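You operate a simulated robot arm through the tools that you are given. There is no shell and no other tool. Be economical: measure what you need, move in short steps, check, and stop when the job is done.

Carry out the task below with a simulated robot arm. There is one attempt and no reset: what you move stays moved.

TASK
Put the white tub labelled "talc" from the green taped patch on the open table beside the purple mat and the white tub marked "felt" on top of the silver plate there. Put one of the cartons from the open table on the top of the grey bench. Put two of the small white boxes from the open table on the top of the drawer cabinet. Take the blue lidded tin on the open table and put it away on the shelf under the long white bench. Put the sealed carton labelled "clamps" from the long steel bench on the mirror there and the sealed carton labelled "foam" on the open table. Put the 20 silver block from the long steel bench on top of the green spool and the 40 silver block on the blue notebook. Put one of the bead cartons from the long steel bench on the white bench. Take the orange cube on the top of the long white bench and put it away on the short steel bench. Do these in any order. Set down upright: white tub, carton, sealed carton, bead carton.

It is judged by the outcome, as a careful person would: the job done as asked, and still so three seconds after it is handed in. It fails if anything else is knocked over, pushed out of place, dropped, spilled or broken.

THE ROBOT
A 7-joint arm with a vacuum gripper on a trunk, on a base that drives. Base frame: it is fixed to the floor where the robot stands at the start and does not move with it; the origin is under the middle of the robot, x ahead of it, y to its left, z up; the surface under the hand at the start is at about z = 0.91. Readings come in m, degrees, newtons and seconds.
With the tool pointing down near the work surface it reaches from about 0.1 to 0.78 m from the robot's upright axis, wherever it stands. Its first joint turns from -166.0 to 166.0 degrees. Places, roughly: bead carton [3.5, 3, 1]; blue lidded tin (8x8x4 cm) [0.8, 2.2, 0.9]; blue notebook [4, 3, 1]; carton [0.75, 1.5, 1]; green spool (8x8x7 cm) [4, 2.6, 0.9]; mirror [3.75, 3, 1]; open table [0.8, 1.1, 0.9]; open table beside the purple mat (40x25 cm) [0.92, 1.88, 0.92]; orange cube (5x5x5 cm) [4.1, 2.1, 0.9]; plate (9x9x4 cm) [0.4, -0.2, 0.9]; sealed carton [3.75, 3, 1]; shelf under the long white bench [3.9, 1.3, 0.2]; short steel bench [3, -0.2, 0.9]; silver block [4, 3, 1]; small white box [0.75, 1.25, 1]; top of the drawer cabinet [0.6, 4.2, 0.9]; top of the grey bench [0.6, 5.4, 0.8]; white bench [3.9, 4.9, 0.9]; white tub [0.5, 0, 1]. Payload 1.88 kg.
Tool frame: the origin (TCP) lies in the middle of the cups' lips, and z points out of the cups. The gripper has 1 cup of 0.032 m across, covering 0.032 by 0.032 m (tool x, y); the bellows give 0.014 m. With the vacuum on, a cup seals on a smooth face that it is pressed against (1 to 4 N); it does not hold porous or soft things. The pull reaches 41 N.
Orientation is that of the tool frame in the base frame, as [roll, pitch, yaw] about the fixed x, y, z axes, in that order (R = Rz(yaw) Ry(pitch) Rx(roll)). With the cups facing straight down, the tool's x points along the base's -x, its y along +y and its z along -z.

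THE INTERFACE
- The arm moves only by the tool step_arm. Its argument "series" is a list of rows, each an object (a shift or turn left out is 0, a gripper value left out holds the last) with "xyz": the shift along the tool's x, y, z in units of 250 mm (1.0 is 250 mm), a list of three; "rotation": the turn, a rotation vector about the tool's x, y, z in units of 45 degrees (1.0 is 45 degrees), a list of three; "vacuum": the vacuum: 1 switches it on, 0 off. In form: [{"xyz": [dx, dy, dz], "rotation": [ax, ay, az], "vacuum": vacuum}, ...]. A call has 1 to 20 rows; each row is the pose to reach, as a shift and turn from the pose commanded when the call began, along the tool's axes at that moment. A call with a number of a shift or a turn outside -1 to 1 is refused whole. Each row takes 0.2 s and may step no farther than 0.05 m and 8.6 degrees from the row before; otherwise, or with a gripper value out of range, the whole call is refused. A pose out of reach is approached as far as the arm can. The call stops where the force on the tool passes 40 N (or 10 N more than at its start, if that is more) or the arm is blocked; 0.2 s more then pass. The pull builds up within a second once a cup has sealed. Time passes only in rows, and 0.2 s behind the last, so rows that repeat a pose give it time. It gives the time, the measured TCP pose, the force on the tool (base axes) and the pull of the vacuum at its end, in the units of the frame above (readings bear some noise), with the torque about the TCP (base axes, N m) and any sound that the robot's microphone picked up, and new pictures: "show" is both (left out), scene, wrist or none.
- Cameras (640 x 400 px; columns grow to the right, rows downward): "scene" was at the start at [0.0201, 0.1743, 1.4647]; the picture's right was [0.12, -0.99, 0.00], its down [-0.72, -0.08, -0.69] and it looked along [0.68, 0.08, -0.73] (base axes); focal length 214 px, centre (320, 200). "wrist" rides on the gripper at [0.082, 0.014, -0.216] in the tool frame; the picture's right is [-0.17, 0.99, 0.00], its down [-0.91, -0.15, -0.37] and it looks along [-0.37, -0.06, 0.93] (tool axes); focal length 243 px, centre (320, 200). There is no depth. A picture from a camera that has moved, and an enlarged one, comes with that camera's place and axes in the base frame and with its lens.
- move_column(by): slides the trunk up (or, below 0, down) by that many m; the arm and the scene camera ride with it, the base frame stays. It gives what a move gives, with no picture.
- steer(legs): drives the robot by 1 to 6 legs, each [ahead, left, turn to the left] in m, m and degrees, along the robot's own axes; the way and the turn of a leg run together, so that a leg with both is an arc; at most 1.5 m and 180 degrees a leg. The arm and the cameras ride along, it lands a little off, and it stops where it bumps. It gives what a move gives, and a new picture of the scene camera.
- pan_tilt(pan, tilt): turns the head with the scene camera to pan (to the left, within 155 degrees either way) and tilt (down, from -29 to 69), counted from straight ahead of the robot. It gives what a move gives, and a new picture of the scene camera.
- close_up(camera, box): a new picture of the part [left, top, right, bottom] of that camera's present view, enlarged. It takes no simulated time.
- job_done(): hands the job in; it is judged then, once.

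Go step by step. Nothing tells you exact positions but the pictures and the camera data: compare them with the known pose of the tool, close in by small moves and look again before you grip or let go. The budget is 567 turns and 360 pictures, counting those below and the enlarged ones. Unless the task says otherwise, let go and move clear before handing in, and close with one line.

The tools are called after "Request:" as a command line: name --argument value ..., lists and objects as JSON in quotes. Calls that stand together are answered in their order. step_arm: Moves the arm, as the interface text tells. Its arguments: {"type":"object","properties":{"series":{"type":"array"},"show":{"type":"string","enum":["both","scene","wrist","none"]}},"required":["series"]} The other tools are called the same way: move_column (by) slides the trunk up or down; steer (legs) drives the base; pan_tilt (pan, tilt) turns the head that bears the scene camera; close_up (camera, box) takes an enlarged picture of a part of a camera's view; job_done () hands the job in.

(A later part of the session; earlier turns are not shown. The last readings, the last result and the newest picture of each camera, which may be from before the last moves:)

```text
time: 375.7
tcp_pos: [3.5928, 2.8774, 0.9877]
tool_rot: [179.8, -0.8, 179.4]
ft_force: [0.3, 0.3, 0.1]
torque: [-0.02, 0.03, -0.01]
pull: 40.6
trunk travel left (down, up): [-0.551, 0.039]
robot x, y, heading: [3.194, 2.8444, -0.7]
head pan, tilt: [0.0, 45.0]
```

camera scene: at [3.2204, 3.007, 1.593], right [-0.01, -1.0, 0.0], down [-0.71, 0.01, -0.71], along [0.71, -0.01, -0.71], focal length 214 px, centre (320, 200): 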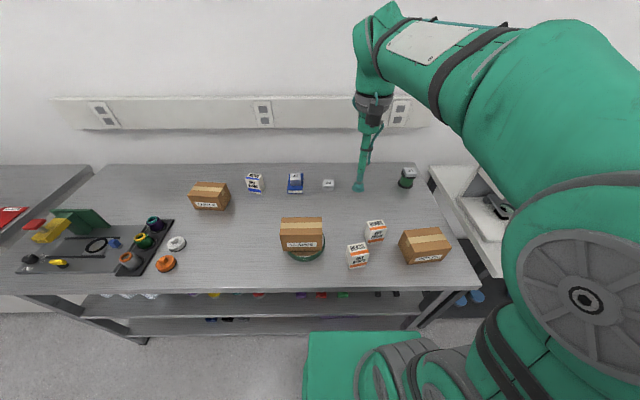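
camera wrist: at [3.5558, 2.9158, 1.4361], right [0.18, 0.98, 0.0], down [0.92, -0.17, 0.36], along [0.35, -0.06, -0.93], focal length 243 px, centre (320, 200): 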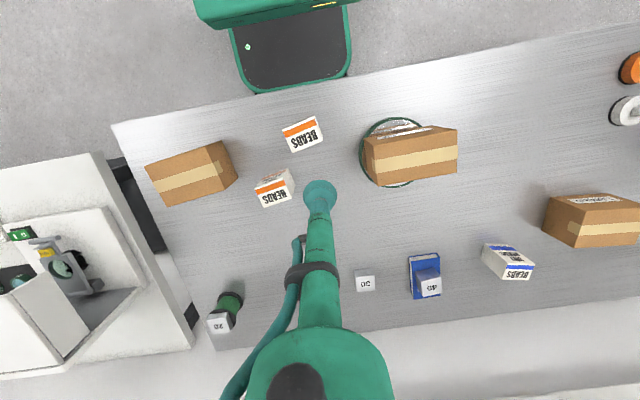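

Sealed. Lift and drive to the white bench near y≈4.9.

Request:
step_arm --series '[{"xyz": [0, 0, -0.1]}, {"xyz": [0, 0, -0.28]}, {"xyz": [0, 0, -0.46]}, {"xyz": [0, 0, -0.64]}, {"xyz": [0, 0, -0.82]}, {"xyz": [0, 0, -0.96]}]' --show "none"

Request:
steer --legs '[[-0.55, 0, 0.7], [0, 1.5, 0], [0, 0.5, 0]]'

Request:
pan_tilt --pan 10 --tilt 38

```text
time: 377.1
tcp_pos: [3.5972, 2.8765, 1.2274]
tool_rot: [179.8, -0.9, 179.4]
ft_force: [0.7, -0.2, -2.0]
torque: [-0.01, 0.03, -0.01]
pull: 40.9
trunk travel left (down, up): [-0.551, 0.039]
robot x, y, heading: [3.1971, 2.8421, -0.6]
head pan, tilt: [0.0, 45.0]
```

```text
time: 389.7
tcp_pos: [3.0044, 4.8561, 1.2271]
tool_rot: [179.7, -0.8, -178.9]
ft_force: [-0.8, 0.3, -1.7]
torque: [-0.02, 0.07, -0.03]
pull: 40.5
trunk travel left (down, up): [-0.551, 0.039]
robot x, y, heading: [2.6078, 4.8081, 1.3]
head pan, tilt: [0.0, 45.0]
camera scene: at [2.6252, 4.9742, 1.593], right [0.02, -1.0, 0.0], down [-0.71, -0.01, -0.71], along [0.71, 0.01, -0.71], focal length 214 px, centre (320, 200)
```

scene: 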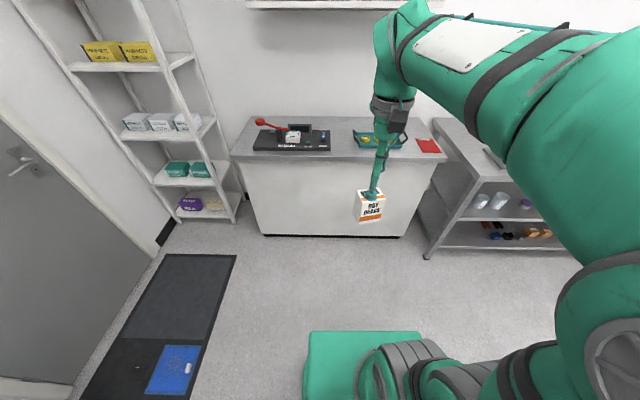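

```text
time: 390.4
tcp_pos: [3.0058, 4.8576, 1.228]
tool_rot: [179.8, -0.9, -178.8]
ft_force: [0.1, 0.1, -2.1]
torque: [0.04, -0.01, -0.01]
pull: 40.4
trunk travel left (down, up): [-0.551, 0.039]
robot x, y, heading: [2.6077, 4.8076, 1.3]
head pan, tilt: [10.0, 38.0]
camera scene: at [2.6285, 4.9891, 1.6032], right [0.19, -0.98, 0.0], down [-0.6, -0.12, -0.79], along [0.77, 0.15, -0.62], focal length 214 px, centre (320, 200)
```

scene: 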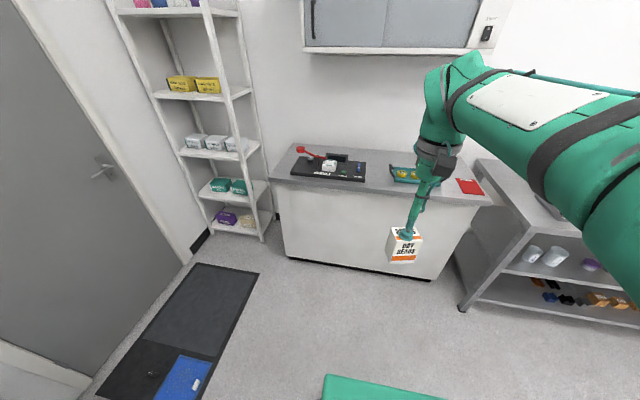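

The white bench has a black device, teal tray and red paper; there's free top between. Approach.

Request:
steer --legs '[[0.62, 0, -1.3]]'

Request:
step_arm --series '[{"xyz": [0, 0, 0]}]' --show "wrist"

```text
time: 393.9
tcp_pos: [3.6251, 4.8547, 1.2274]
tool_rot: [179.8, -0.9, -180.0]
ft_force: [0.0, 0.4, -1.8]
torque: [0.0, 0.03, -0.03]
pull: 40.7
trunk travel left (down, up): [-0.551, 0.039]
robot x, y, heading: [3.2255, 4.8127, 0.1]
head pan, tilt: [10.0, 38.0]
camera scene: at [3.2519, 4.995, 1.6032], right [0.17, -0.98, 0.0], down [-0.61, -0.11, -0.79], along [0.78, 0.14, -0.62], focal length 214 px, centre (320, 200)
```

scene: 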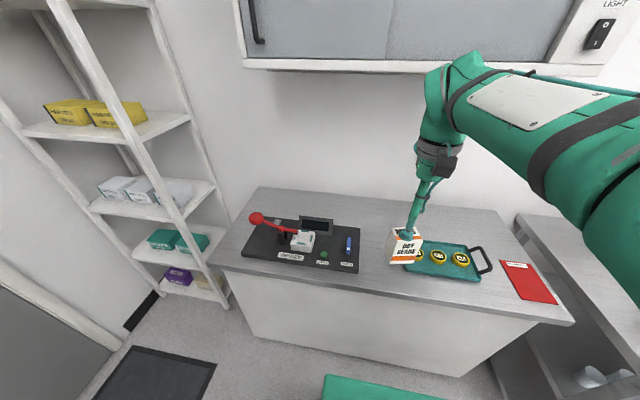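

```text
time: 394.3
tcp_pos: [3.6261, 4.8537, 1.227]
tool_rot: [179.8, -0.9, -180.0]
ft_force: [-0.2, 0.1, -1.9]
torque: [-0.04, 0.02, 0.02]
pull: 40.8
trunk travel left (down, up): [-0.551, 0.039]
robot x, y, heading: [3.222, 4.8201, 0.2]
head pan, tilt: [10.0, 38.0]
camera wrist: at [3.5468, 4.8673, 1.4432], right [0.17, 0.99, 0.0], down [0.92, -0.16, 0.36], along [0.36, -0.06, -0.93], focal length 243 px, centre (320, 200)
```

wrist: 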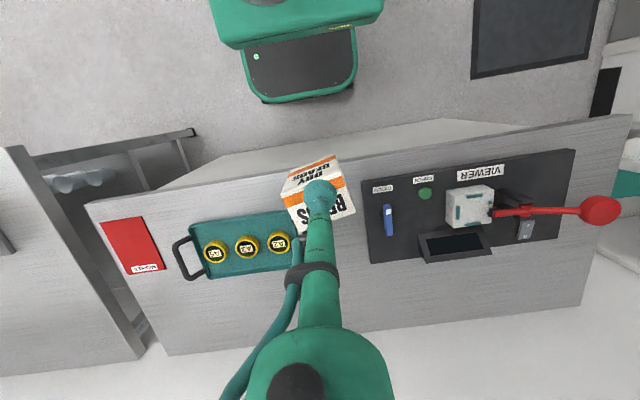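

Gap centre between tray and viewer ≈(3.79, 4.856). Extend and lower.

Request:
step_arm --series '[{"xyz": [-0.17, 0, 0.02]}, {"xyz": [-0.34, 0.01, 0.06]}, {"xyz": [-0.5, 0.01, 0.15]}, {"xyz": [-0.64, 0.01, 0.27]}, {"xyz": [-0.66, 0.01, 0.44]}, {"xyz": [-0.66, 0.01, 0.62]}]' --show "both"

```text
time: 395.7
tcp_pos: [3.7863, 4.857, 1.0696]
tool_rot: [179.8, -0.8, 179.9]
ft_force: [-0.1, -0.4, -1.0]
torque: [0.01, 0.0, -0.04]
pull: 41.1
trunk travel left (down, up): [-0.551, 0.039]
robot x, y, heading: [3.225, 4.8164, 0.3]
head pan, tilt: [10.0, 38.0]
camera scene: at [3.2517, 4.995, 1.6033], right [0.17, -0.98, 0.0], down [-0.61, -0.11, -0.79], along [0.78, 0.14, -0.62], focal length 214 px, centre (320, 200)
camera wrist: at [3.7078, 4.8692, 1.285], right [0.17, 0.99, 0.0], down [0.92, -0.16, 0.36], along [0.36, -0.06, -0.93], focal length 243 px, centre (320, 200)
```

scene: 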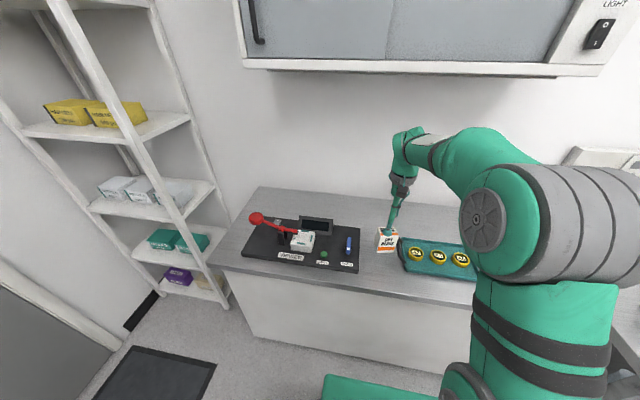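
wrist: 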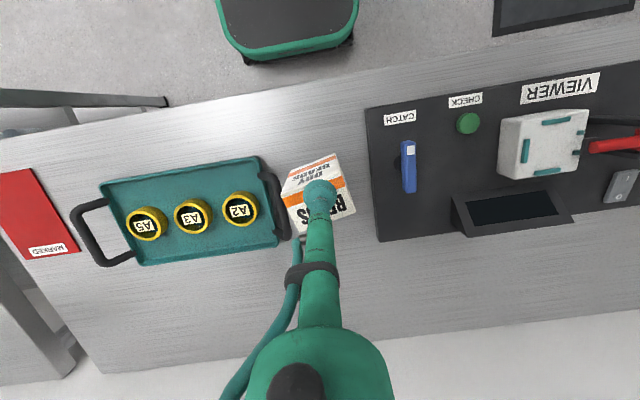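

Shift 1.5 cm away from the tray handle, then lower.

Request:
step_arm --series '[{"xyz": [0.02, 0.06, 0.06]}, {"xyz": [0.02, 0.06, 0.18]}, {"xyz": [0.02, 0.06, 0.24]}, {"xyz": [0.02, 0.06, 0.27]}]' --show "wrist"

```text
time: 396.7
tcp_pos: [3.7815, 4.8731, 1.0007]
tool_rot: [179.8, -0.9, -180.0]
ft_force: [-0.7, 0.3, -1.1]
torque: [0.03, 0.04, -0.03]
pull: 40.6
trunk travel left (down, up): [-0.551, 0.039]
robot x, y, heading: [3.2279, 4.8112, 0.1]
head pan, tilt: [10.0, 38.0]
camera wrist: at [3.7032, 4.885, 1.2169], right [0.17, 0.99, 0.0], down [0.92, -0.16, 0.36], along [0.35, -0.06, -0.93], focal length 243 px, centre (320, 200)
```

wrist: 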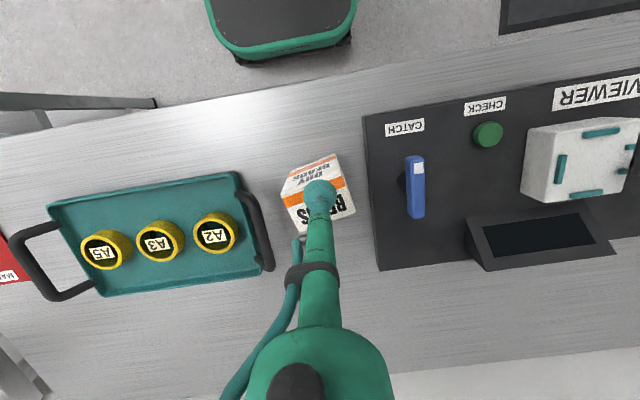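

Clear on both sides. Lower to contact.

Request:
step_arm --series '[{"xyz": [0, 0, 0.02]}, {"xyz": [0, 0, 0.03]}, {"xyz": [0, 0, 0.04]}, {"xyz": [0, 0, 0.05]}]' --show "none"

```text
time: 397.7
tcp_pos: [3.7827, 4.8739, 0.9897]
tool_rot: [179.8, -0.9, -180.0]
ft_force: [0.5, 0.9, -1.8]
torque: [0.01, 0.03, 0.01]
pull: 40.9
trunk travel left (down, up): [-0.551, 0.039]
robot x, y, heading: [3.2249, 4.8188, 0.2]
head pan, tilt: [10.0, 38.0]
```

Request:
step_arm --series '[{"xyz": [0, 0, 0.01]}, {"xyz": [0, 0, 0.02]}, {"xyz": [0, 0, 0.03]}, {"xyz": [0, 0, 0.035]}]' --show "none"

```text
time: 398.7
tcp_pos: [3.7827, 4.8728, 0.9842]
tool_rot: [179.6, -0.6, -180.0]
ft_force: [-6.1, 5.5, 22.2]
torque: [-0.1, -0.33, 0.02]
pull: 41.2
trunk travel left (down, up): [-0.551, 0.039]
robot x, y, heading: [3.2253, 4.8144, 0.1]
head pan, tilt: [10.0, 38.0]
```

Contact. Ease, release, rise, retract.

Request:
step_arm --series '[{"xyz": [0, 0, -0.014]}, {"xyz": [0, 0, -0.014], "vacuum": 0}, {"xyz": [0, 0, -0.014]}, {"xyz": [0, 0, -0.014]}, {"xyz": [0, 0, -0.014]}, {"xyz": [0, 0, -0.014]}, {"xyz": [0, 0, -0.06]}, {"xyz": [0, 0, -0.2]}, {"xyz": [0, 0, -0.38]}, {"xyz": [0.06, 0, -0.56]}, {"xyz": [0.15, 0, -0.72]}, {"xyz": [0.28, 0, -0.86]}, {"xyz": [0.44, 0, -0.94]}, {"xyz": [0.6, 0, -0.94]}]' --show "scene"

```text
time: 401.7
tcp_pos: [3.636, 4.8734, 1.2176]
tool_rot: [179.8, -0.7, -180.0]
ft_force: [0.5, -0.4, 0.0]
torque: [0.0, 0.01, 0.02]
pull: 0.1
trunk travel left (down, up): [-0.551, 0.039]
robot x, y, heading: [3.2255, 4.8124, -0.1]
head pan, tilt: [10.0, 38.0]
camera scene: at [3.2514, 4.9949, 1.6032], right [0.17, -0.98, 0.0], down [-0.61, -0.11, -0.79], along [0.78, 0.14, -0.62], focal length 214 px, centre (320, 200)
```

scene: 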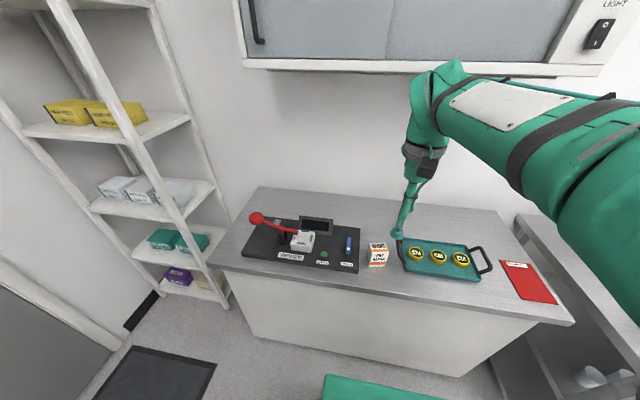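

Bead carton is in place. Now go around to the front of the open table for the small white boxes.

Request:
steer --legs '[[-0.9, 0, 0], [0, -1.5, 0], [-1.5, 0, 0], [-1.3, 0, 0], [0, -1.5, 0], [0, -0.6, 0]]'

Request:
pan_tilt --pan 0 --tilt 38

```text
time: 436.7
tcp_pos: [0.0438, 1.1721, 1.2155]
tool_rot: [179.8, -0.9, -177.3]
ft_force: [0.5, 0.6, 0.3]
torque: [0.03, 0.01, 0.03]
pull: 0.0
trunk travel left (down, up): [-0.551, 0.039]
robot x, y, heading: [-0.3631, 1.0961, 2.6]
head pan, tilt: [10.0, 38.0]
camera scene: at [-0.3467, 1.2766, 1.6032], right [0.22, -0.98, 0.0], down [-0.6, -0.14, -0.79], along [0.77, 0.17, -0.62], focal length 214 px, centre (320, 200)
```

scene: 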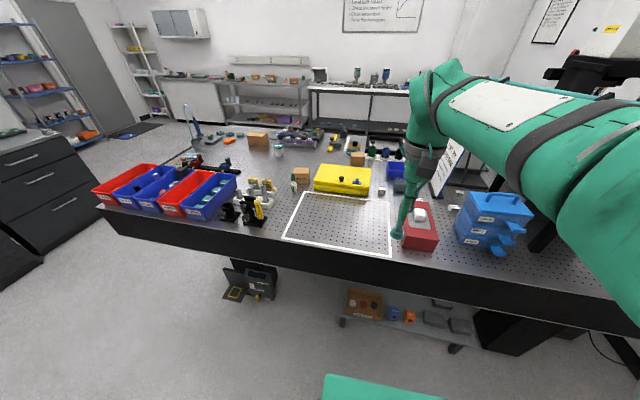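

```text
time: 437.4
tcp_pos: [0.0428, 1.1738, 1.2166]
tool_rot: [179.9, -1.0, -177.3]
ft_force: [0.4, -0.4, 0.4]
torque: [-0.03, 0.03, 0.02]
pull: 0.0
trunk travel left (down, up): [-0.551, 0.039]
robot x, y, heading: [-0.361, 1.0935, 2.5]
head pan, tilt: [0.0, 38.0]
camera scene: at [-0.3447, 1.2619, 1.6032], right [0.05, -1.0, 0.0], down [-0.61, -0.03, -0.79], along [0.79, 0.04, -0.62], focal length 214 px, centre (320, 200)
```

scene: 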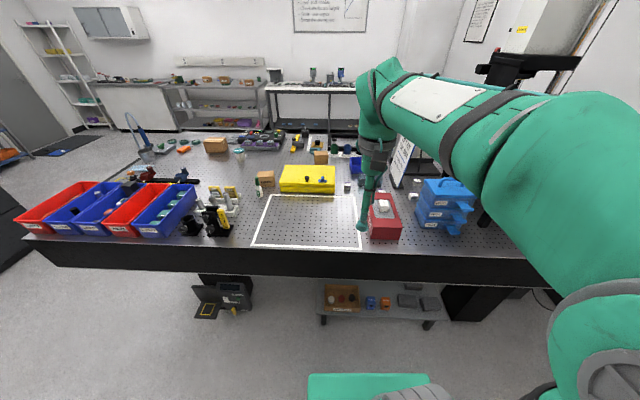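

Request:
close_up --camera "scene" --box '[320, 150, 480, 250]'

```text
4.00 times, centred on (400, 200) of scene
camera zoom: at [-0.3447, 1.2619, 1.6032], right [0.05, -1.0, 0.0], down [-0.61, -0.03, -0.79], along [0.79, 0.04, -0.62], focal length 858 px, centre (0, 200)
```

zoom: 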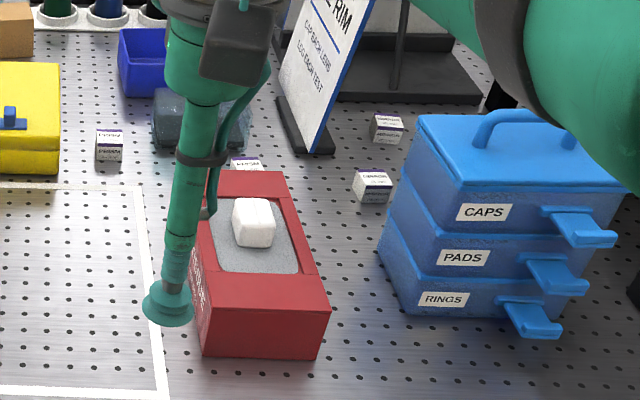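

Four small white boxes; take A ≈(0.63,1.16) and another near (0.58,0.83). Drive closer.

Request:
steer --legs '[[0.28, 0.0, -2.5]]'

Request:
step_arm --series '[{"xyz": [0, 0, 0]}]' --show "wrist"

```text
time: 439.4
tcp_pos: [0.3244, 1.1648, 1.216]
tool_rot: [179.9, -0.9, -179.6]
ft_force: [0.4, -0.1, -0.3]
torque: [0.01, 0.04, 0.01]
pull: 0.0
trunk travel left (down, up): [-0.551, 0.039]
robot x, y, heading: [-0.0834, 1.1017, 0.6]
head pan, tilt: [0.0, 38.0]
camera scene: at [-0.0591, 1.2686, 1.6032], right [0.01, -1.0, 0.0], down [-0.62, 0.0, -0.79], along [0.79, 0.01, -0.62], focal length 214 px, centre (320, 200)
```

scene: 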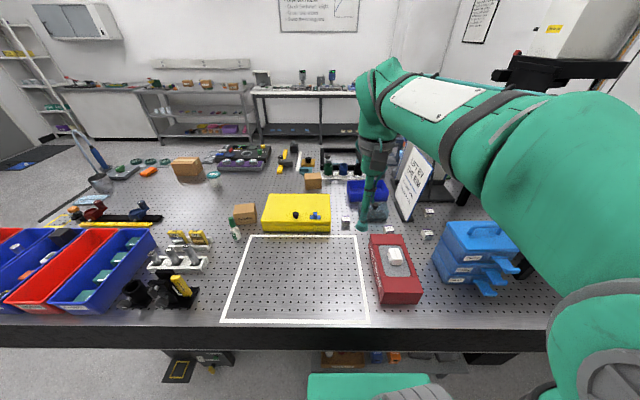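

```text
time: 439.8
tcp_pos: [0.324, 1.1643, 1.2164]
tool_rot: [179.8, -0.9, -179.6]
ft_force: [-0.1, 0.3, 0.7]
torque: [-0.01, -0.03, -0.02]
pull: 0.0
trunk travel left (down, up): [-0.551, 0.039]
robot x, y, heading: [-0.0852, 1.1072, 0.3]
head pan, tilt: [0.0, 38.0]
camera wrist: at [0.2456, 1.1769, 1.4329], right [0.16, 0.99, 0.0], down [0.92, -0.15, 0.36], along [0.36, -0.06, -0.93], focal length 243 px, centre (320, 200)
```

wrist: 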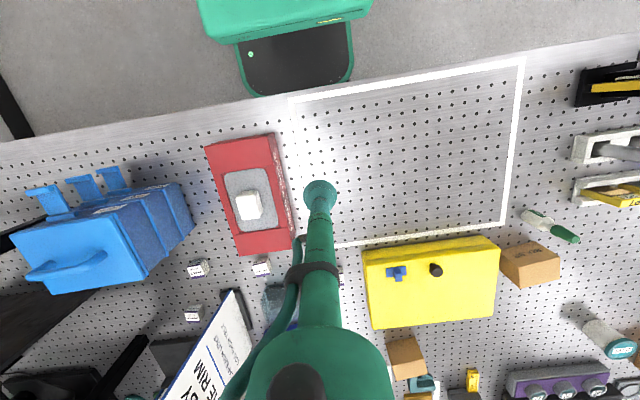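

Box A ≈(0.624, 1.164). Extend over it.

Request:
step_arm --series '[{"xyz": [-0.18, 0, 0.04]}, {"xyz": [-0.36, 0, 0.1]}, {"xyz": [-0.53, 0, 0.18]}, {"xyz": [-0.7, 0, 0.26]}, {"xyz": [-0.86, 0, 0.36]}, {"xyz": [-0.98, 0, 0.5]}]' --show "none"

Request:
step_arm --series '[{"xyz": [-0.1, 0, 0.08]}, {"xyz": [-0.18, 0, 0.16]}]' --show "wrist"

```text
time: 441.2
tcp_pos: [0.5696, 1.1652, 1.0917]
tool_rot: [179.7, -0.9, -179.5]
ft_force: [0.1, 0.8, -1.2]
torque: [-0.02, -0.02, 0.04]
pull: 0.0
trunk travel left (down, up): [-0.551, 0.039]
robot x, y, heading: [-0.0828, 1.1057, 0.7]
head pan, tilt: [0.0, 38.0]
```

```text
time: 441.8
tcp_pos: [0.6151, 1.1675, 1.0472]
tool_rot: [179.7, -0.9, -179.5]
ft_force: [0.8, 0.1, -0.4]
torque: [0.01, 0.05, -0.03]
pull: 0.1
trunk travel left (down, up): [-0.551, 0.039]
robot x, y, heading: [-0.0833, 1.1015, 0.5]
head pan, tilt: [0.0, 38.0]
camera wrist: at [0.5349, 1.1783, 1.2635], right [0.16, 0.99, 0.0], down [0.92, -0.15, 0.36], along [0.35, -0.06, -0.93], focal length 243 px, centre (320, 200)
```

wrist: 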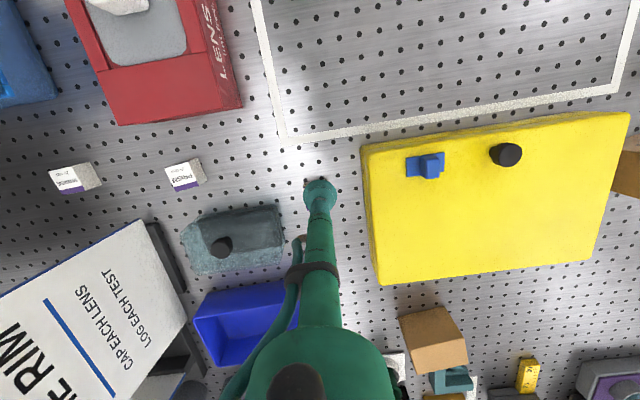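

Request:
close_up --camera "wrist" --box '[270, 150, 370, 220]'

Request:
close_up --camera "scene" --box '[310, 190, 390, 250]'

```text
5.71 times, centred on (320, 185) of wrist
camera zoom: at [0.5349, 1.1783, 1.2635], right [0.16, 0.99, 0.0], down [0.92, -0.15, 0.36], along [0.35, -0.06, -0.93], focal length 1386 px, centre (320, 286)
```

zoom: 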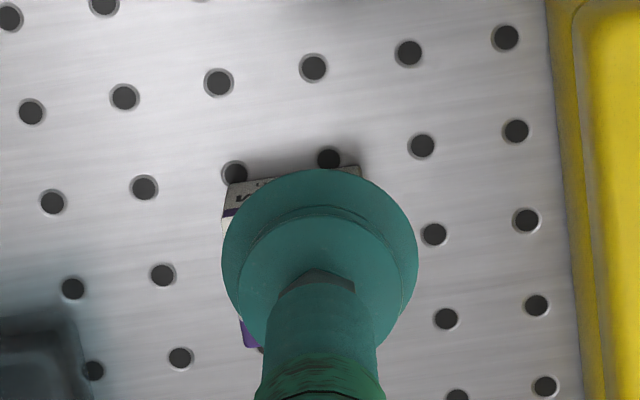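

```text
6.67 times, centred on (350, 220) of scene
camera zoom: at [-0.0586, 1.2686, 1.6032], right [0.01, -1.0, 0.0], down [-0.62, 0.0, -0.79], along [0.79, 0.01, -0.62], focal length 1430 px, centre (120, 67)
```

zoom: 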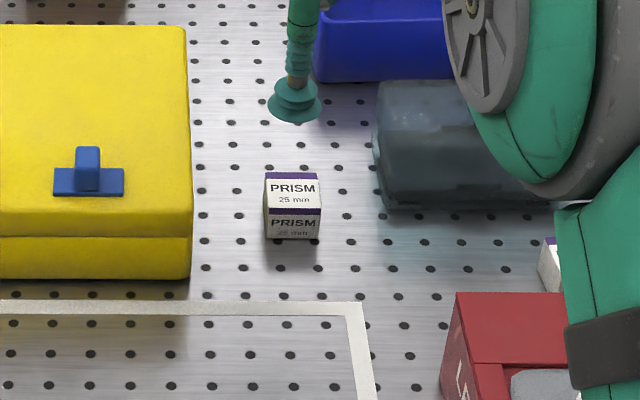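

Box top is about 37 mm, so centring matters. Move to ≈(0.646, 1.158) lower and re-check.

Request:
step_arm --series '[{"xyz": [-0.12, -0.038, 0.1]}, {"xyz": [-0.12, -0.038, 0.25]}]' --show "none"

Request:
close_up --camera "wrist" --box '[270, 150, 370, 220]'

```text
time: 442.4
tcp_pos: [0.643, 1.1571, 0.9834]
tool_rot: [179.8, -0.8, -179.5]
ft_force: [0.4, 1.2, 0.4]
torque: [0.0, 0.02, 0.0]
pull: 0.1
trunk travel left (down, up): [-0.551, 0.039]
robot x, y, heading: [-0.083, 1.103, 0.4]
head pan, tilt: [0.0, 38.0]
```

```text
5.71 times, centred on (320, 185) of wrist
camera zoom: at [0.5638, 1.1703, 1.199], right [0.16, 0.99, 0.0], down [0.92, -0.15, 0.36], along [0.36, -0.06, -0.93], focal length 1386 px, centre (320, 286)
```

zoom: 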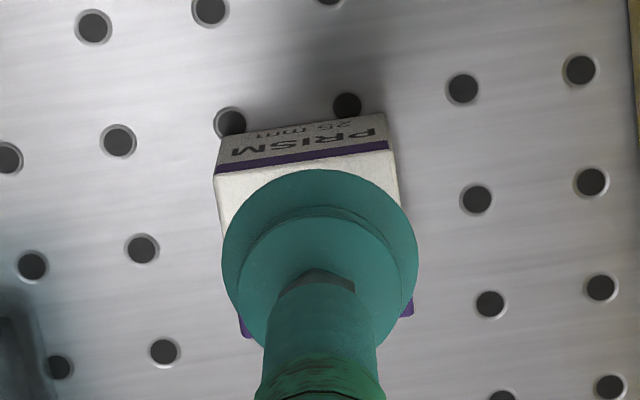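

Request:
step_arm --series '[{"xyz": [-0.042, -0.012, 0.06], "vacuum": 1}, {"xyz": [-0.042, -0.012, 0.11]}]' --show "none"

Request:
close_up --camera "wrist" --box '[270, 150, 370, 220]'

```text
time: 443.0
tcp_pos: [0.6525, 1.1558, 0.956]
tool_rot: [179.8, -0.9, -179.6]
ft_force: [-0.2, 0.1, -0.3]
torque: [0.01, 0.03, -0.03]
pull: 0.1
trunk travel left (down, up): [-0.551, 0.039]
robot x, y, heading: [-0.0825, 1.1015, 0.5]
head pan, tilt: [0.0, 38.0]
```

```text
5.71 times, centred on (320, 185) of wrist
camera zoom: at [0.5739, 1.168, 1.1713], right [0.16, 0.99, 0.0], down [0.92, -0.15, 0.36], along [0.35, -0.06, -0.93], focal length 1386 px, centre (320, 286)
```

zoom: 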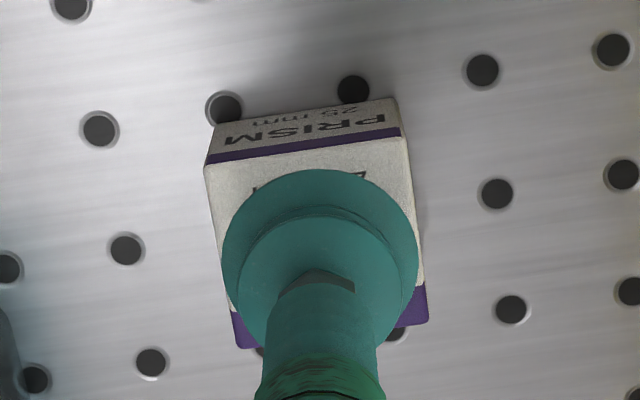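

Centred within ~1–2 mm. Press.

Request:
step_arm --series '[{"xyz": [-0.004, -0.006, 0.03], "vacuum": 1}, {"xyz": [-0.004, -0.006, 0.05]}, {"xyz": [-0.004, -0.006, 0.065]}, {"xyz": [-0.004, -0.006, 0.075]}, {"xyz": [-0.004, -0.006, 0.075]}]' --show "none"

```text
time: 444.2
tcp_pos: [0.652, 1.1532, 0.9393]
tool_rot: [179.8, -0.7, -179.4]
ft_force: [-0.8, 0.1, 8.6]
torque: [-0.03, -0.17, 0.02]
pull: 40.6
trunk travel left (down, up): [-0.551, 0.039]
robot x, y, heading: [-0.0837, 1.1037, 0.4]
head pan, tilt: [0.0, 38.0]
```

Sealed. Lift and retract.

Request:
step_arm --series '[{"xyz": [0, 0, -0.1]}, {"xyz": [0, 0, -0.28]}, {"xyz": [0.05, 0, -0.45]}, {"xyz": [0.15, 0, -0.6]}, {"xyz": [0.28, 0, -0.73]}, {"xyz": [0.42, 0, -0.85]}, {"xyz": [0.56, 0, -0.96]}, {"xyz": [0.74, 0, -1.0]}, {"xyz": [0.92, 0, -1.0]}]' --show "wrist"

```text
time: 446.2
tcp_pos: [0.4248, 1.1488, 1.1907]
tool_rot: [179.9, -0.8, -179.6]
ft_force: [0.5, -0.6, 0.1]
torque: [-0.01, 0.0, 0.04]
pull: 40.9
trunk travel left (down, up): [-0.551, 0.039]
robot x, y, heading: [-0.087, 1.1041, 0.6]
head pan, tilt: [0.0, 38.0]
camera wrist: at [0.3455, 1.1618, 1.4068], right [0.16, 0.99, 0.0], down [0.92, -0.15, 0.36], along [0.36, -0.06, -0.93], focal length 243 px, centre (320, 200)
```

wrist: 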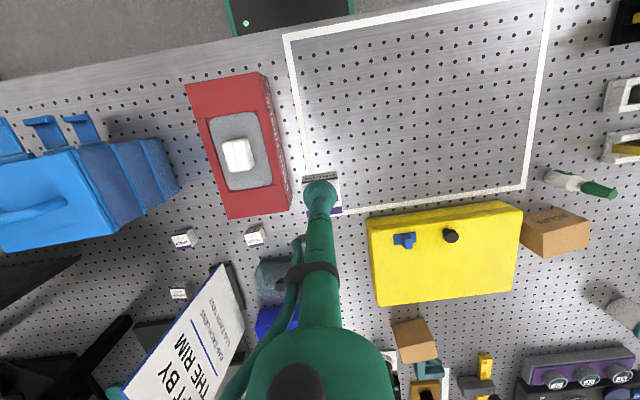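

Holding the box. Drive to the drawer cabinet.

Request:
steer --legs '[[-0.42, 0, -0.5], [0, 1.5, 0], [0, 0.6, 0], [0.95, 0, 0], [0, 0, 90]]'

Request:
pan_tilt --pan 5 --tilt 45

```text
time: 467.0
tcp_pos: [0.3164, 3.6994, 1.1906]
tool_rot: [179.8, -0.9, -87.4]
ft_force: [0.3, -0.1, -1.6]
torque: [0.0, 0.02, 0.02]
pull: 40.7
trunk travel left (down, up): [-0.551, 0.039]
robot x, y, heading: [0.3859, 3.1925, 92.6]
head pan, tilt: [0.0, 38.0]
camera scene: at [0.217, 3.2112, 1.6032], right [1.0, 0.04, 0.0], down [0.03, -0.61, -0.79], along [-0.04, 0.79, -0.62], focal length 214 px, centre (320, 200)
```

scene: 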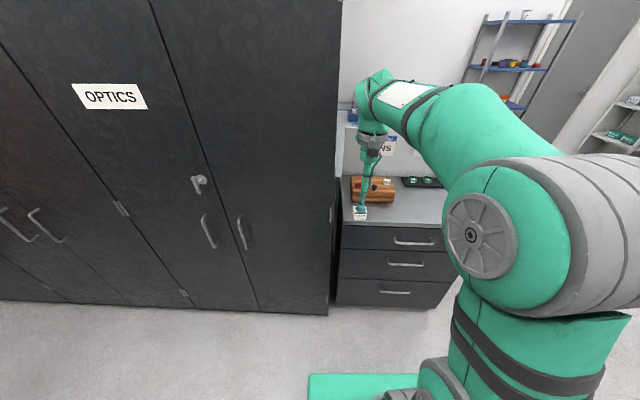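

```text
time: 467.6
tcp_pos: [0.3157, 3.6997, 1.1904]
tool_rot: [179.7, -0.9, -87.4]
ft_force: [-0.1, 0.2, -0.8]
torque: [-0.01, -0.02, -0.01]
pull: 40.8
trunk travel left (down, up): [-0.551, 0.039]
robot x, y, heading: [0.3818, 3.1882, 92.2]
head pan, tilt: [5.0, 45.0]
camera scene: at [0.2102, 3.2056, 1.593], right [0.99, 0.13, 0.0], down [0.09, -0.7, -0.71], along [-0.09, 0.7, -0.71], focal length 214 px, centre (320, 200)
```

scene: 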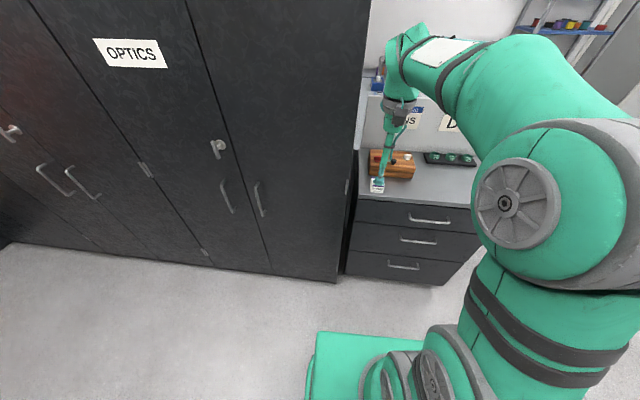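

Shift right and move closer to the cabinet.

Request:
steer --legs '[[0, -0.32, -2.4], [0.2, 0, 0]]'

Request:
step_arm --series '[{"xyz": [0, 0, 0]}]' --show "wrist"

```text
time: 471.0
tcp_pos: [0.6583, 3.9106, 1.1893]
tool_rot: [179.8, -0.9, -89.7]
ft_force: [0.8, 0.1, -0.6]
torque: [-0.04, 0.02, 0.0]
pull: 40.6
trunk travel left (down, up): [-0.551, 0.039]
robot x, y, heading: [0.7035, 3.4, 90.2]
head pan, tilt: [5.0, 45.0]
camera scene: at [0.531, 3.4219, 1.593], right [1.0, 0.09, 0.0], down [0.06, -0.7, -0.71], along [-0.06, 0.7, -0.71], focal length 214 px, centre (320, 200)
```

scene: 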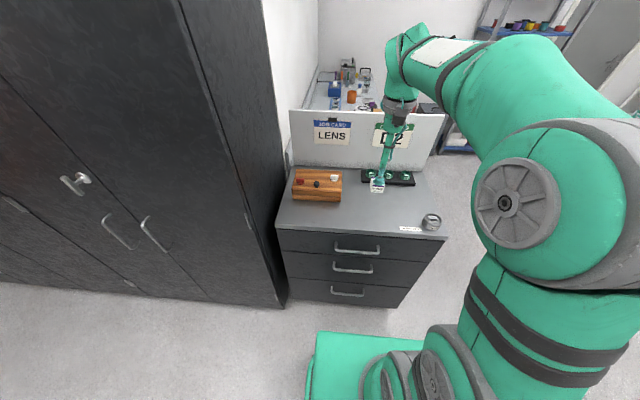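

```text
time: 471.4
tcp_pos: [0.6573, 3.9117, 1.1905]
tool_rot: [179.8, -1.0, -89.8]
ft_force: [-0.4, -0.2, -0.7]
torque: [0.05, -0.03, 0.0]
pull: 40.5
trunk travel left (down, up): [-0.551, 0.039]
robot x, y, heading: [0.6991, 3.3993, 90.2]
head pan, tilt: [5.0, 45.0]
camera wrist: at [0.6443, 3.8322, 1.4063], right [-0.99, 0.16, 0.0], down [0.15, 0.92, 0.36], along [0.06, 0.35, -0.93], focal length 243 px, centre (320, 200)
```

wrist: 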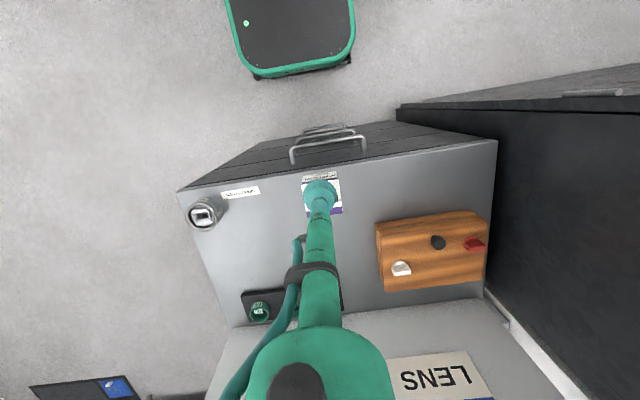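

Place box 1 at ≈(0.66, 4.06). Extend and lower.

Request:
step_arm --series '[{"xyz": [-0.15, 0, 0.1]}, {"xyz": [-0.3, 0, 0.2]}, {"xyz": [-0.45, 0, 0.32]}, {"xyz": [-0.57, 0, 0.46]}, {"xyz": [-0.6, 0, 0.65]}, {"xyz": [-0.6, 0, 0.82]}]' --show "both"

```text
time: 472.8
tcp_pos: [0.6548, 4.0578, 0.9806]
tool_rot: [179.8, -0.9, -89.8]
ft_force: [0.3, -0.2, 0.0]
torque: [0.0, -0.04, 0.01]
pull: 39.9
trunk travel left (down, up): [-0.551, 0.039]
robot x, y, heading: [0.6988, 3.3965, 90.1]
head pan, tilt: [5.0, 45.0]
camera scene: at [0.531, 3.4217, 1.593], right [1.0, 0.09, 0.0], down [0.06, -0.7, -0.71], along [-0.06, 0.7, -0.71], focal length 214 px, centre (320, 200)
camera wrist: at [0.6429, 3.9795, 1.197], right [-0.99, 0.16, 0.0], down [0.15, 0.92, 0.36], along [0.06, 0.36, -0.93], focal length 243 px, centre (320, 200)
```

scene: 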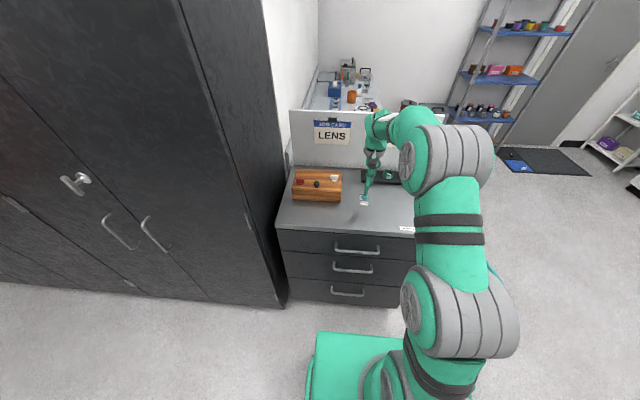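
wrist: 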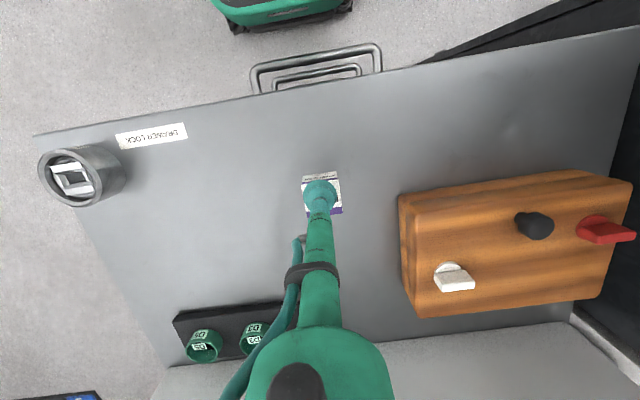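

Request:
step_arm --series '[{"xyz": [0, 0, 0.06]}, {"xyz": [0, 0, 0.11]}, {"xyz": [0, 0, 0.15]}, {"xyz": [0, 0, 0.18]}]' --show "none"

```text
time: 473.8
tcp_pos: [0.6555, 4.0571, 0.9358]
tool_rot: [179.7, -0.9, -89.8]
ft_force: [-0.1, -0.1, -0.4]
torque: [-0.02, 0.0, 0.0]
pull: 40.5
trunk travel left (down, up): [-0.551, 0.039]
robot x, y, heading: [0.7029, 3.4032, 90.4]
head pan, tilt: [5.0, 45.0]
```

Request:
step_arm --series '[{"xyz": [0, 0, 0.02]}, {"xyz": [0, 0, 0.035]}, {"xyz": [0, 0, 0.05]}, {"xyz": [0, 0, 0.06]}]' --show "wrist"

```text
time: 474.8
tcp_pos: [0.655, 4.0573, 0.9279]
tool_rot: [179.6, -0.3, -89.8]
ft_force: [-1.1, -3.4, 29.0]
torque: [0.21, -0.09, -0.03]
pull: 40.8
trunk travel left (down, up): [-0.551, 0.039]
robot x, y, heading: [0.7017, 3.4001, 90.3]
head pan, tilt: [5.0, 45.0]
camera wrist: at [0.6423, 3.9769, 1.1433], right [-0.99, 0.16, 0.0], down [0.15, 0.92, 0.37], along [0.06, 0.36, -0.93], focal length 243 px, centre (320, 200)
```

wrist: 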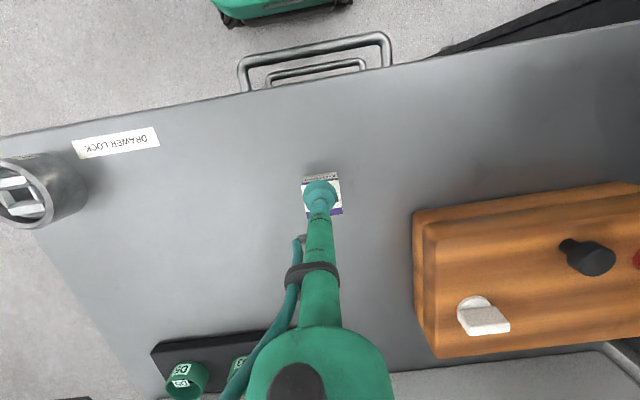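

Contact. Ease off, release, rise and retract.

Request:
step_arm --series '[{"xyz": [0, 0, -0.025]}, {"xyz": [0, 0, -0.025], "vacuum": 0}, {"xyz": [0, 0, -0.025]}, {"xyz": [0, 0, -0.025]}, {"xyz": [0, 0, -0.025]}, {"xyz": [0, 0, -0.025]}, {"xyz": [0, 0, -0.07]}, {"xyz": [0, 0, -0.2]}, {"xyz": [0, 0, -0.38]}, {"xyz": [0.06, 0, -0.56]}, {"xyz": [0.15, 0, -0.72]}, {"xyz": [0.26, 0, -0.86]}, {"xyz": [0.4, 0, -0.98]}, {"xyz": [0.58, 0, -1.0]}]' --show "wrist"

```text
time: 477.8
tcp_pos: [0.6565, 3.9138, 1.1738]
tool_rot: [179.8, -0.9, -89.9]
ft_force: [0.5, -0.5, 0.0]
torque: [0.03, -0.01, -0.04]
pull: 0.0
trunk travel left (down, up): [-0.551, 0.039]
robot x, y, heading: [0.6994, 3.3938, 90.1]
head pan, tilt: [5.0, 45.0]
camera wrist: at [0.6438, 3.8357, 1.3902], right [-0.99, 0.16, 0.0], down [0.15, 0.92, 0.36], along [0.06, 0.36, -0.93], focal length 243 px, centre (320, 200)
```

wrist: 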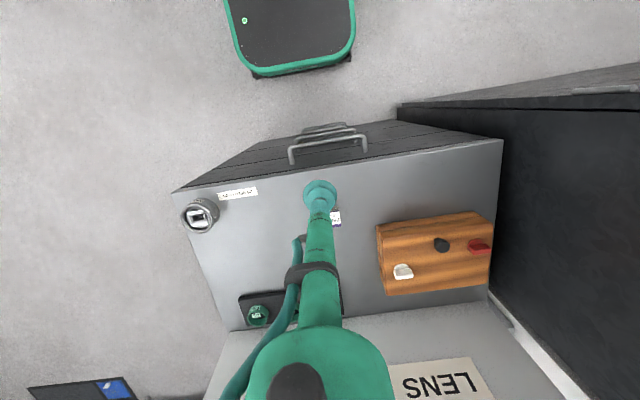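

Box 1 placed. Return for a second white box.

Request:
steer --legs '[[-0.2, 0, 0], [0, 0, -90.2], [-1.17, 0, 0], [0, -1.5, 0], [0, -0.65, 0]]'

```text
time: 499.0
tcp_pos: [0.0277, 1.0896, 1.1737]
tool_rot: [179.7, -0.9, 179.9]
ft_force: [0.4, -0.5, 0.1]
torque: [-0.01, -0.04, 0.01]
pull: 0.1
trunk travel left (down, up): [-0.551, 0.039]
robot x, y, heading: [-0.4884, 1.0509, 0.1]
head pan, tilt: [5.0, 45.0]
camera scene: at [-0.4673, 1.2202, 1.593], right [0.08, -1.0, 0.0], down [-0.7, -0.06, -0.71], along [0.7, 0.06, -0.71], focal length 214 px, centre (320, 200)
```

scene: 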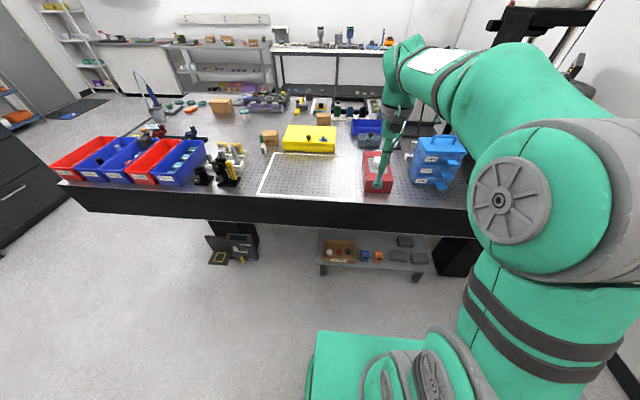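

Request:
steer --legs '[[0.4, 0, 0]]'

Request:
step_arm --series '[{"xyz": [0, -0.1, 0]}, {"xyz": [-0.1, -0.25, 0]}]' --show "wrist"

```text
time: 501.6
tcp_pos: [0.4301, 1.0888, 1.1742]
tool_rot: [179.9, -0.9, 179.9]
ft_force: [0.1, -0.6, 0.1]
torque: [0.03, 0.0, -0.01]
pull: 0.1
trunk travel left (down, up): [-0.551, 0.039]
robot x, y, heading: [-0.0867, 1.0475, -0.4]
head pan, tilt: [5.0, 45.0]
camera scene: at [-0.0634, 1.219, 1.593], right [0.08, -1.0, 0.0], down [-0.7, -0.06, -0.71], along [0.7, 0.06, -0.71], focal length 214 px, centre (320, 200)
```

scene: 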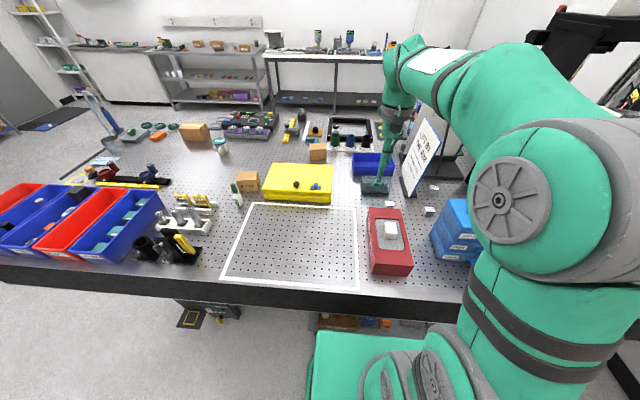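

```text
time: 502.1
tcp_pos: [0.4551, 1.0245, 1.1714]
tool_rot: [179.7, -0.9, 179.8]
ft_force: [-0.3, -0.4, -0.8]
torque: [-0.05, -0.01, 0.03]
pull: 0.0
trunk travel left (down, up): [-0.551, 0.039]
robot x, y, heading: [-0.0858, 1.0481, -0.3]
head pan, tilt: [5.0, 45.0]
camera wrist: at [0.3752, 1.0376, 1.3879], right [0.17, 0.99, 0.0], down [0.92, -0.16, 0.36], along [0.35, -0.06, -0.93], focal length 243 px, centre (320, 200)
```

wrist: 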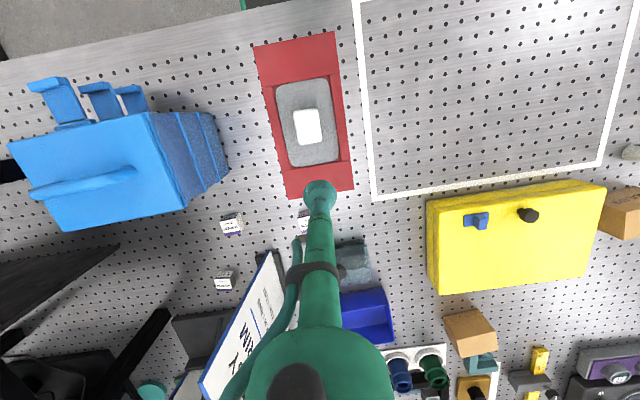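

Box B ≈(0.585, 0.975), behind the red box. Approach over it.

Request:
step_arm --series '[{"xyz": [-0.12, -0.05, 0.1]}, {"xyz": [-0.26, -0.1, 0.2]}, {"xyz": [-0.4, -0.15, 0.32]}, {"xyz": [-0.5, -0.19, 0.46]}, {"xyz": [-0.51, -0.19, 0.6]}]' --show "wrist"

Request:
close_up --camera "wrist" --box '[270, 150, 370, 220]'

```text
time: 503.4
tcp_pos: [0.5807, 0.9789, 1.0211]
tool_rot: [179.8, -0.9, 179.8]
ft_force: [0.4, 0.4, 0.2]
torque: [-0.01, 0.03, 0.0]
pull: 0.1
trunk travel left (down, up): [-0.551, 0.039]
robot x, y, heading: [-0.089, 1.0506, -0.1]
head pan, tilt: [5.0, 45.0]
camera wrist: at [0.502, 0.992, 1.237], right [0.17, 0.99, 0.0], down [0.92, -0.16, 0.36], along [0.35, -0.06, -0.93], focal length 243 px, centre (320, 200)
```

wrist: 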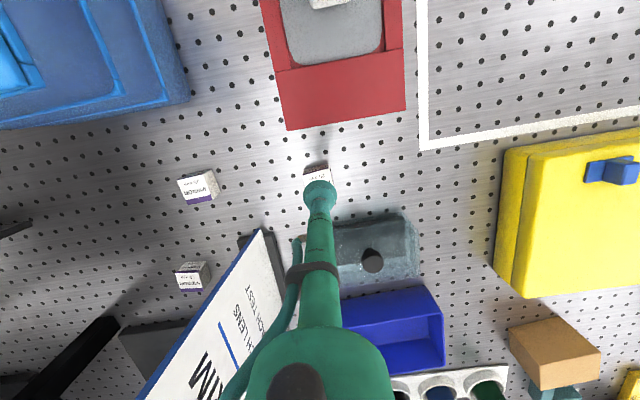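

```text
5.71 times, centred on (320, 185) of wrist
camera zoom: at [0.502, 0.992, 1.237], right [0.17, 0.99, 0.0], down [0.92, -0.16, 0.36], along [0.35, -0.06, -0.93], focal length 1386 px, centre (320, 286)
```

zoom: 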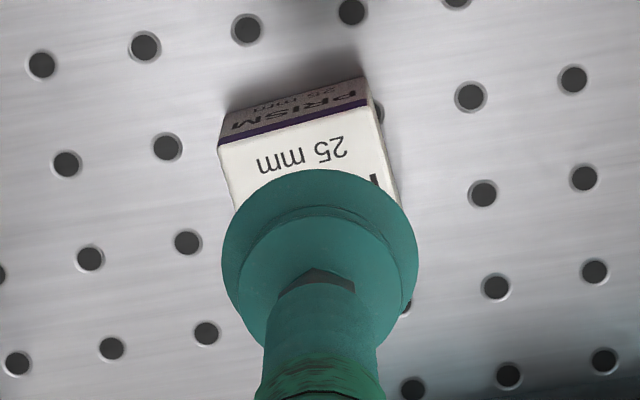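

Request:
step_arm --series '[{"xyz": [-0.044, -0.016, 0.12], "vacuum": 1}, {"xyz": [-0.044, -0.016, 0.25]}]' --show "none"

Request:
close_up --camera "wrist" --box '[270, 150, 370, 220]'

```text
time: 503.9
tcp_pos: [0.59, 0.9752, 0.9566]
tool_rot: [179.9, -0.9, 179.8]
ft_force: [-0.1, -0.6, 0.3]
torque: [0.01, 0.02, 0.0]
pull: 0.0
trunk travel left (down, up): [-0.551, 0.039]
robot x, y, heading: [-0.0835, 1.0436, -0.1]
head pan, tilt: [5.0, 45.0]
```

```text
5.71 times, centred on (320, 185) of wrist
camera zoom: at [0.5113, 0.9889, 1.1731], right [0.17, 0.99, 0.0], down [0.92, -0.16, 0.36], along [0.35, -0.06, -0.93], focal length 1386 px, centre (320, 286)
```

zoom: 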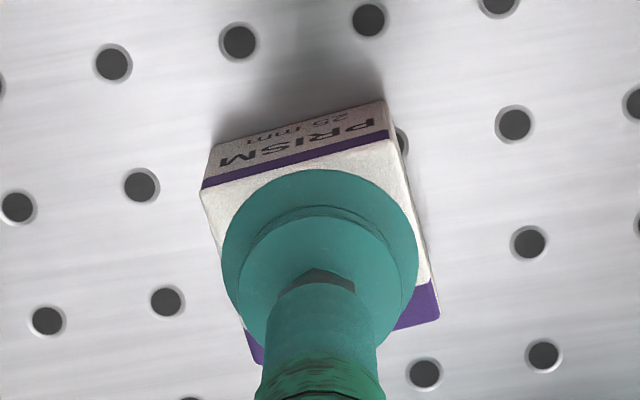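

Centred. Press.

Request:
step_arm --series '[{"xyz": [-0.006, 0, 0.03], "vacuum": 1}, {"xyz": [-0.006, 0, 0.05]}, {"xyz": [-0.006, 0, 0.065]}, {"xyz": [-0.006, 0, 0.075]}, {"xyz": [-0.006, 0, 0.075]}]' --show "none"

```text
time: 505.1
tcp_pos: [0.5908, 0.9745, 0.9399]
tool_rot: [179.8, -0.9, 179.9]
ft_force: [-1.0, 0.1, 4.5]
torque: [-0.05, -0.16, 0.0]
pull: 40.7
trunk travel left (down, up): [-0.551, 0.039]
robot x, y, heading: [-0.0884, 1.0444, 0.0]
head pan, tilt: [5.0, 45.0]
```

Sealed. Lift and retract.

Request:
step_arm --series '[{"xyz": [0, 0, -0.1]}, {"xyz": [0, 0, -0.28]}, {"xyz": [0, 0, -0.46]}, {"xyz": [0.05, 0.02, -0.63]}, {"xyz": [0.12, 0.1, -0.78]}, {"xyz": [0.2, 0.2, -0.92]}, {"xyz": [0.36, 0.3, -0.96]}, {"xyz": [0.52, 0.4, -0.96]}, {"xyz": [0.68, 0.46, -0.96]}]' --show "wrist"

```text
time: 507.1
tcp_pos: [0.4267, 1.089, 1.1832]
tool_rot: [179.9, -0.9, 179.9]
ft_force: [-0.1, -0.2, 0.4]
torque: [0.04, -0.01, 0.02]
pull: 40.8
trunk travel left (down, up): [-0.551, 0.039]
robot x, y, heading: [-0.0885, 1.0485, -0.5]
head pan, tilt: [5.0, 45.0]
camera wrist: at [0.3472, 1.1019, 1.3997], right [0.17, 0.99, 0.0], down [0.92, -0.16, 0.36], along [0.35, -0.06, -0.93], focal length 243 px, centre (320, 200)
```

wrist: 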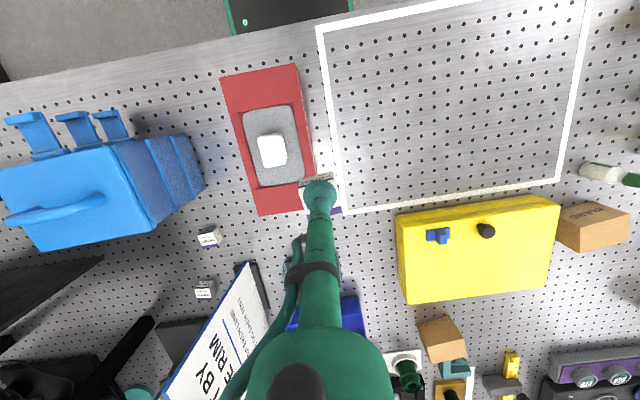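

Drive to the cabinet again, aiming for x≈0.8.

Request:
steer --legs '[[-0.4, 0, 0.3], [0, 1.5, 0], [0, 0.65, 0], [1.28, 0, 0], [0, 0, 90]]'

```text
time: 529.6
tcp_pos: [0.7641, 3.6802, 1.1835]
tool_rot: [179.8, -0.9, -89.4]
ft_force: [0.0, 0.2, -1.0]
torque: [0.03, -0.02, 0.02]
pull: 40.7
trunk travel left (down, up): [-0.551, 0.039]
robot x, y, heading: [0.813, 3.1665, 90.8]
head pan, tilt: [5.0, 45.0]
camera scene: at [0.6441, 3.1887, 1.593], right [0.99, 0.1, 0.0], down [0.07, -0.7, -0.71], along [-0.07, 0.7, -0.71], focal length 214 px, centre (320, 200)
```

scene: 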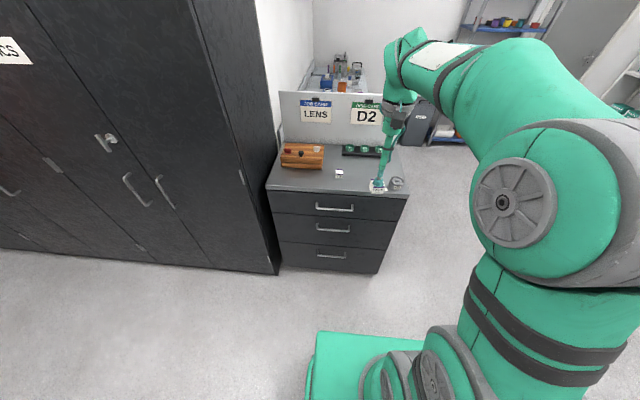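

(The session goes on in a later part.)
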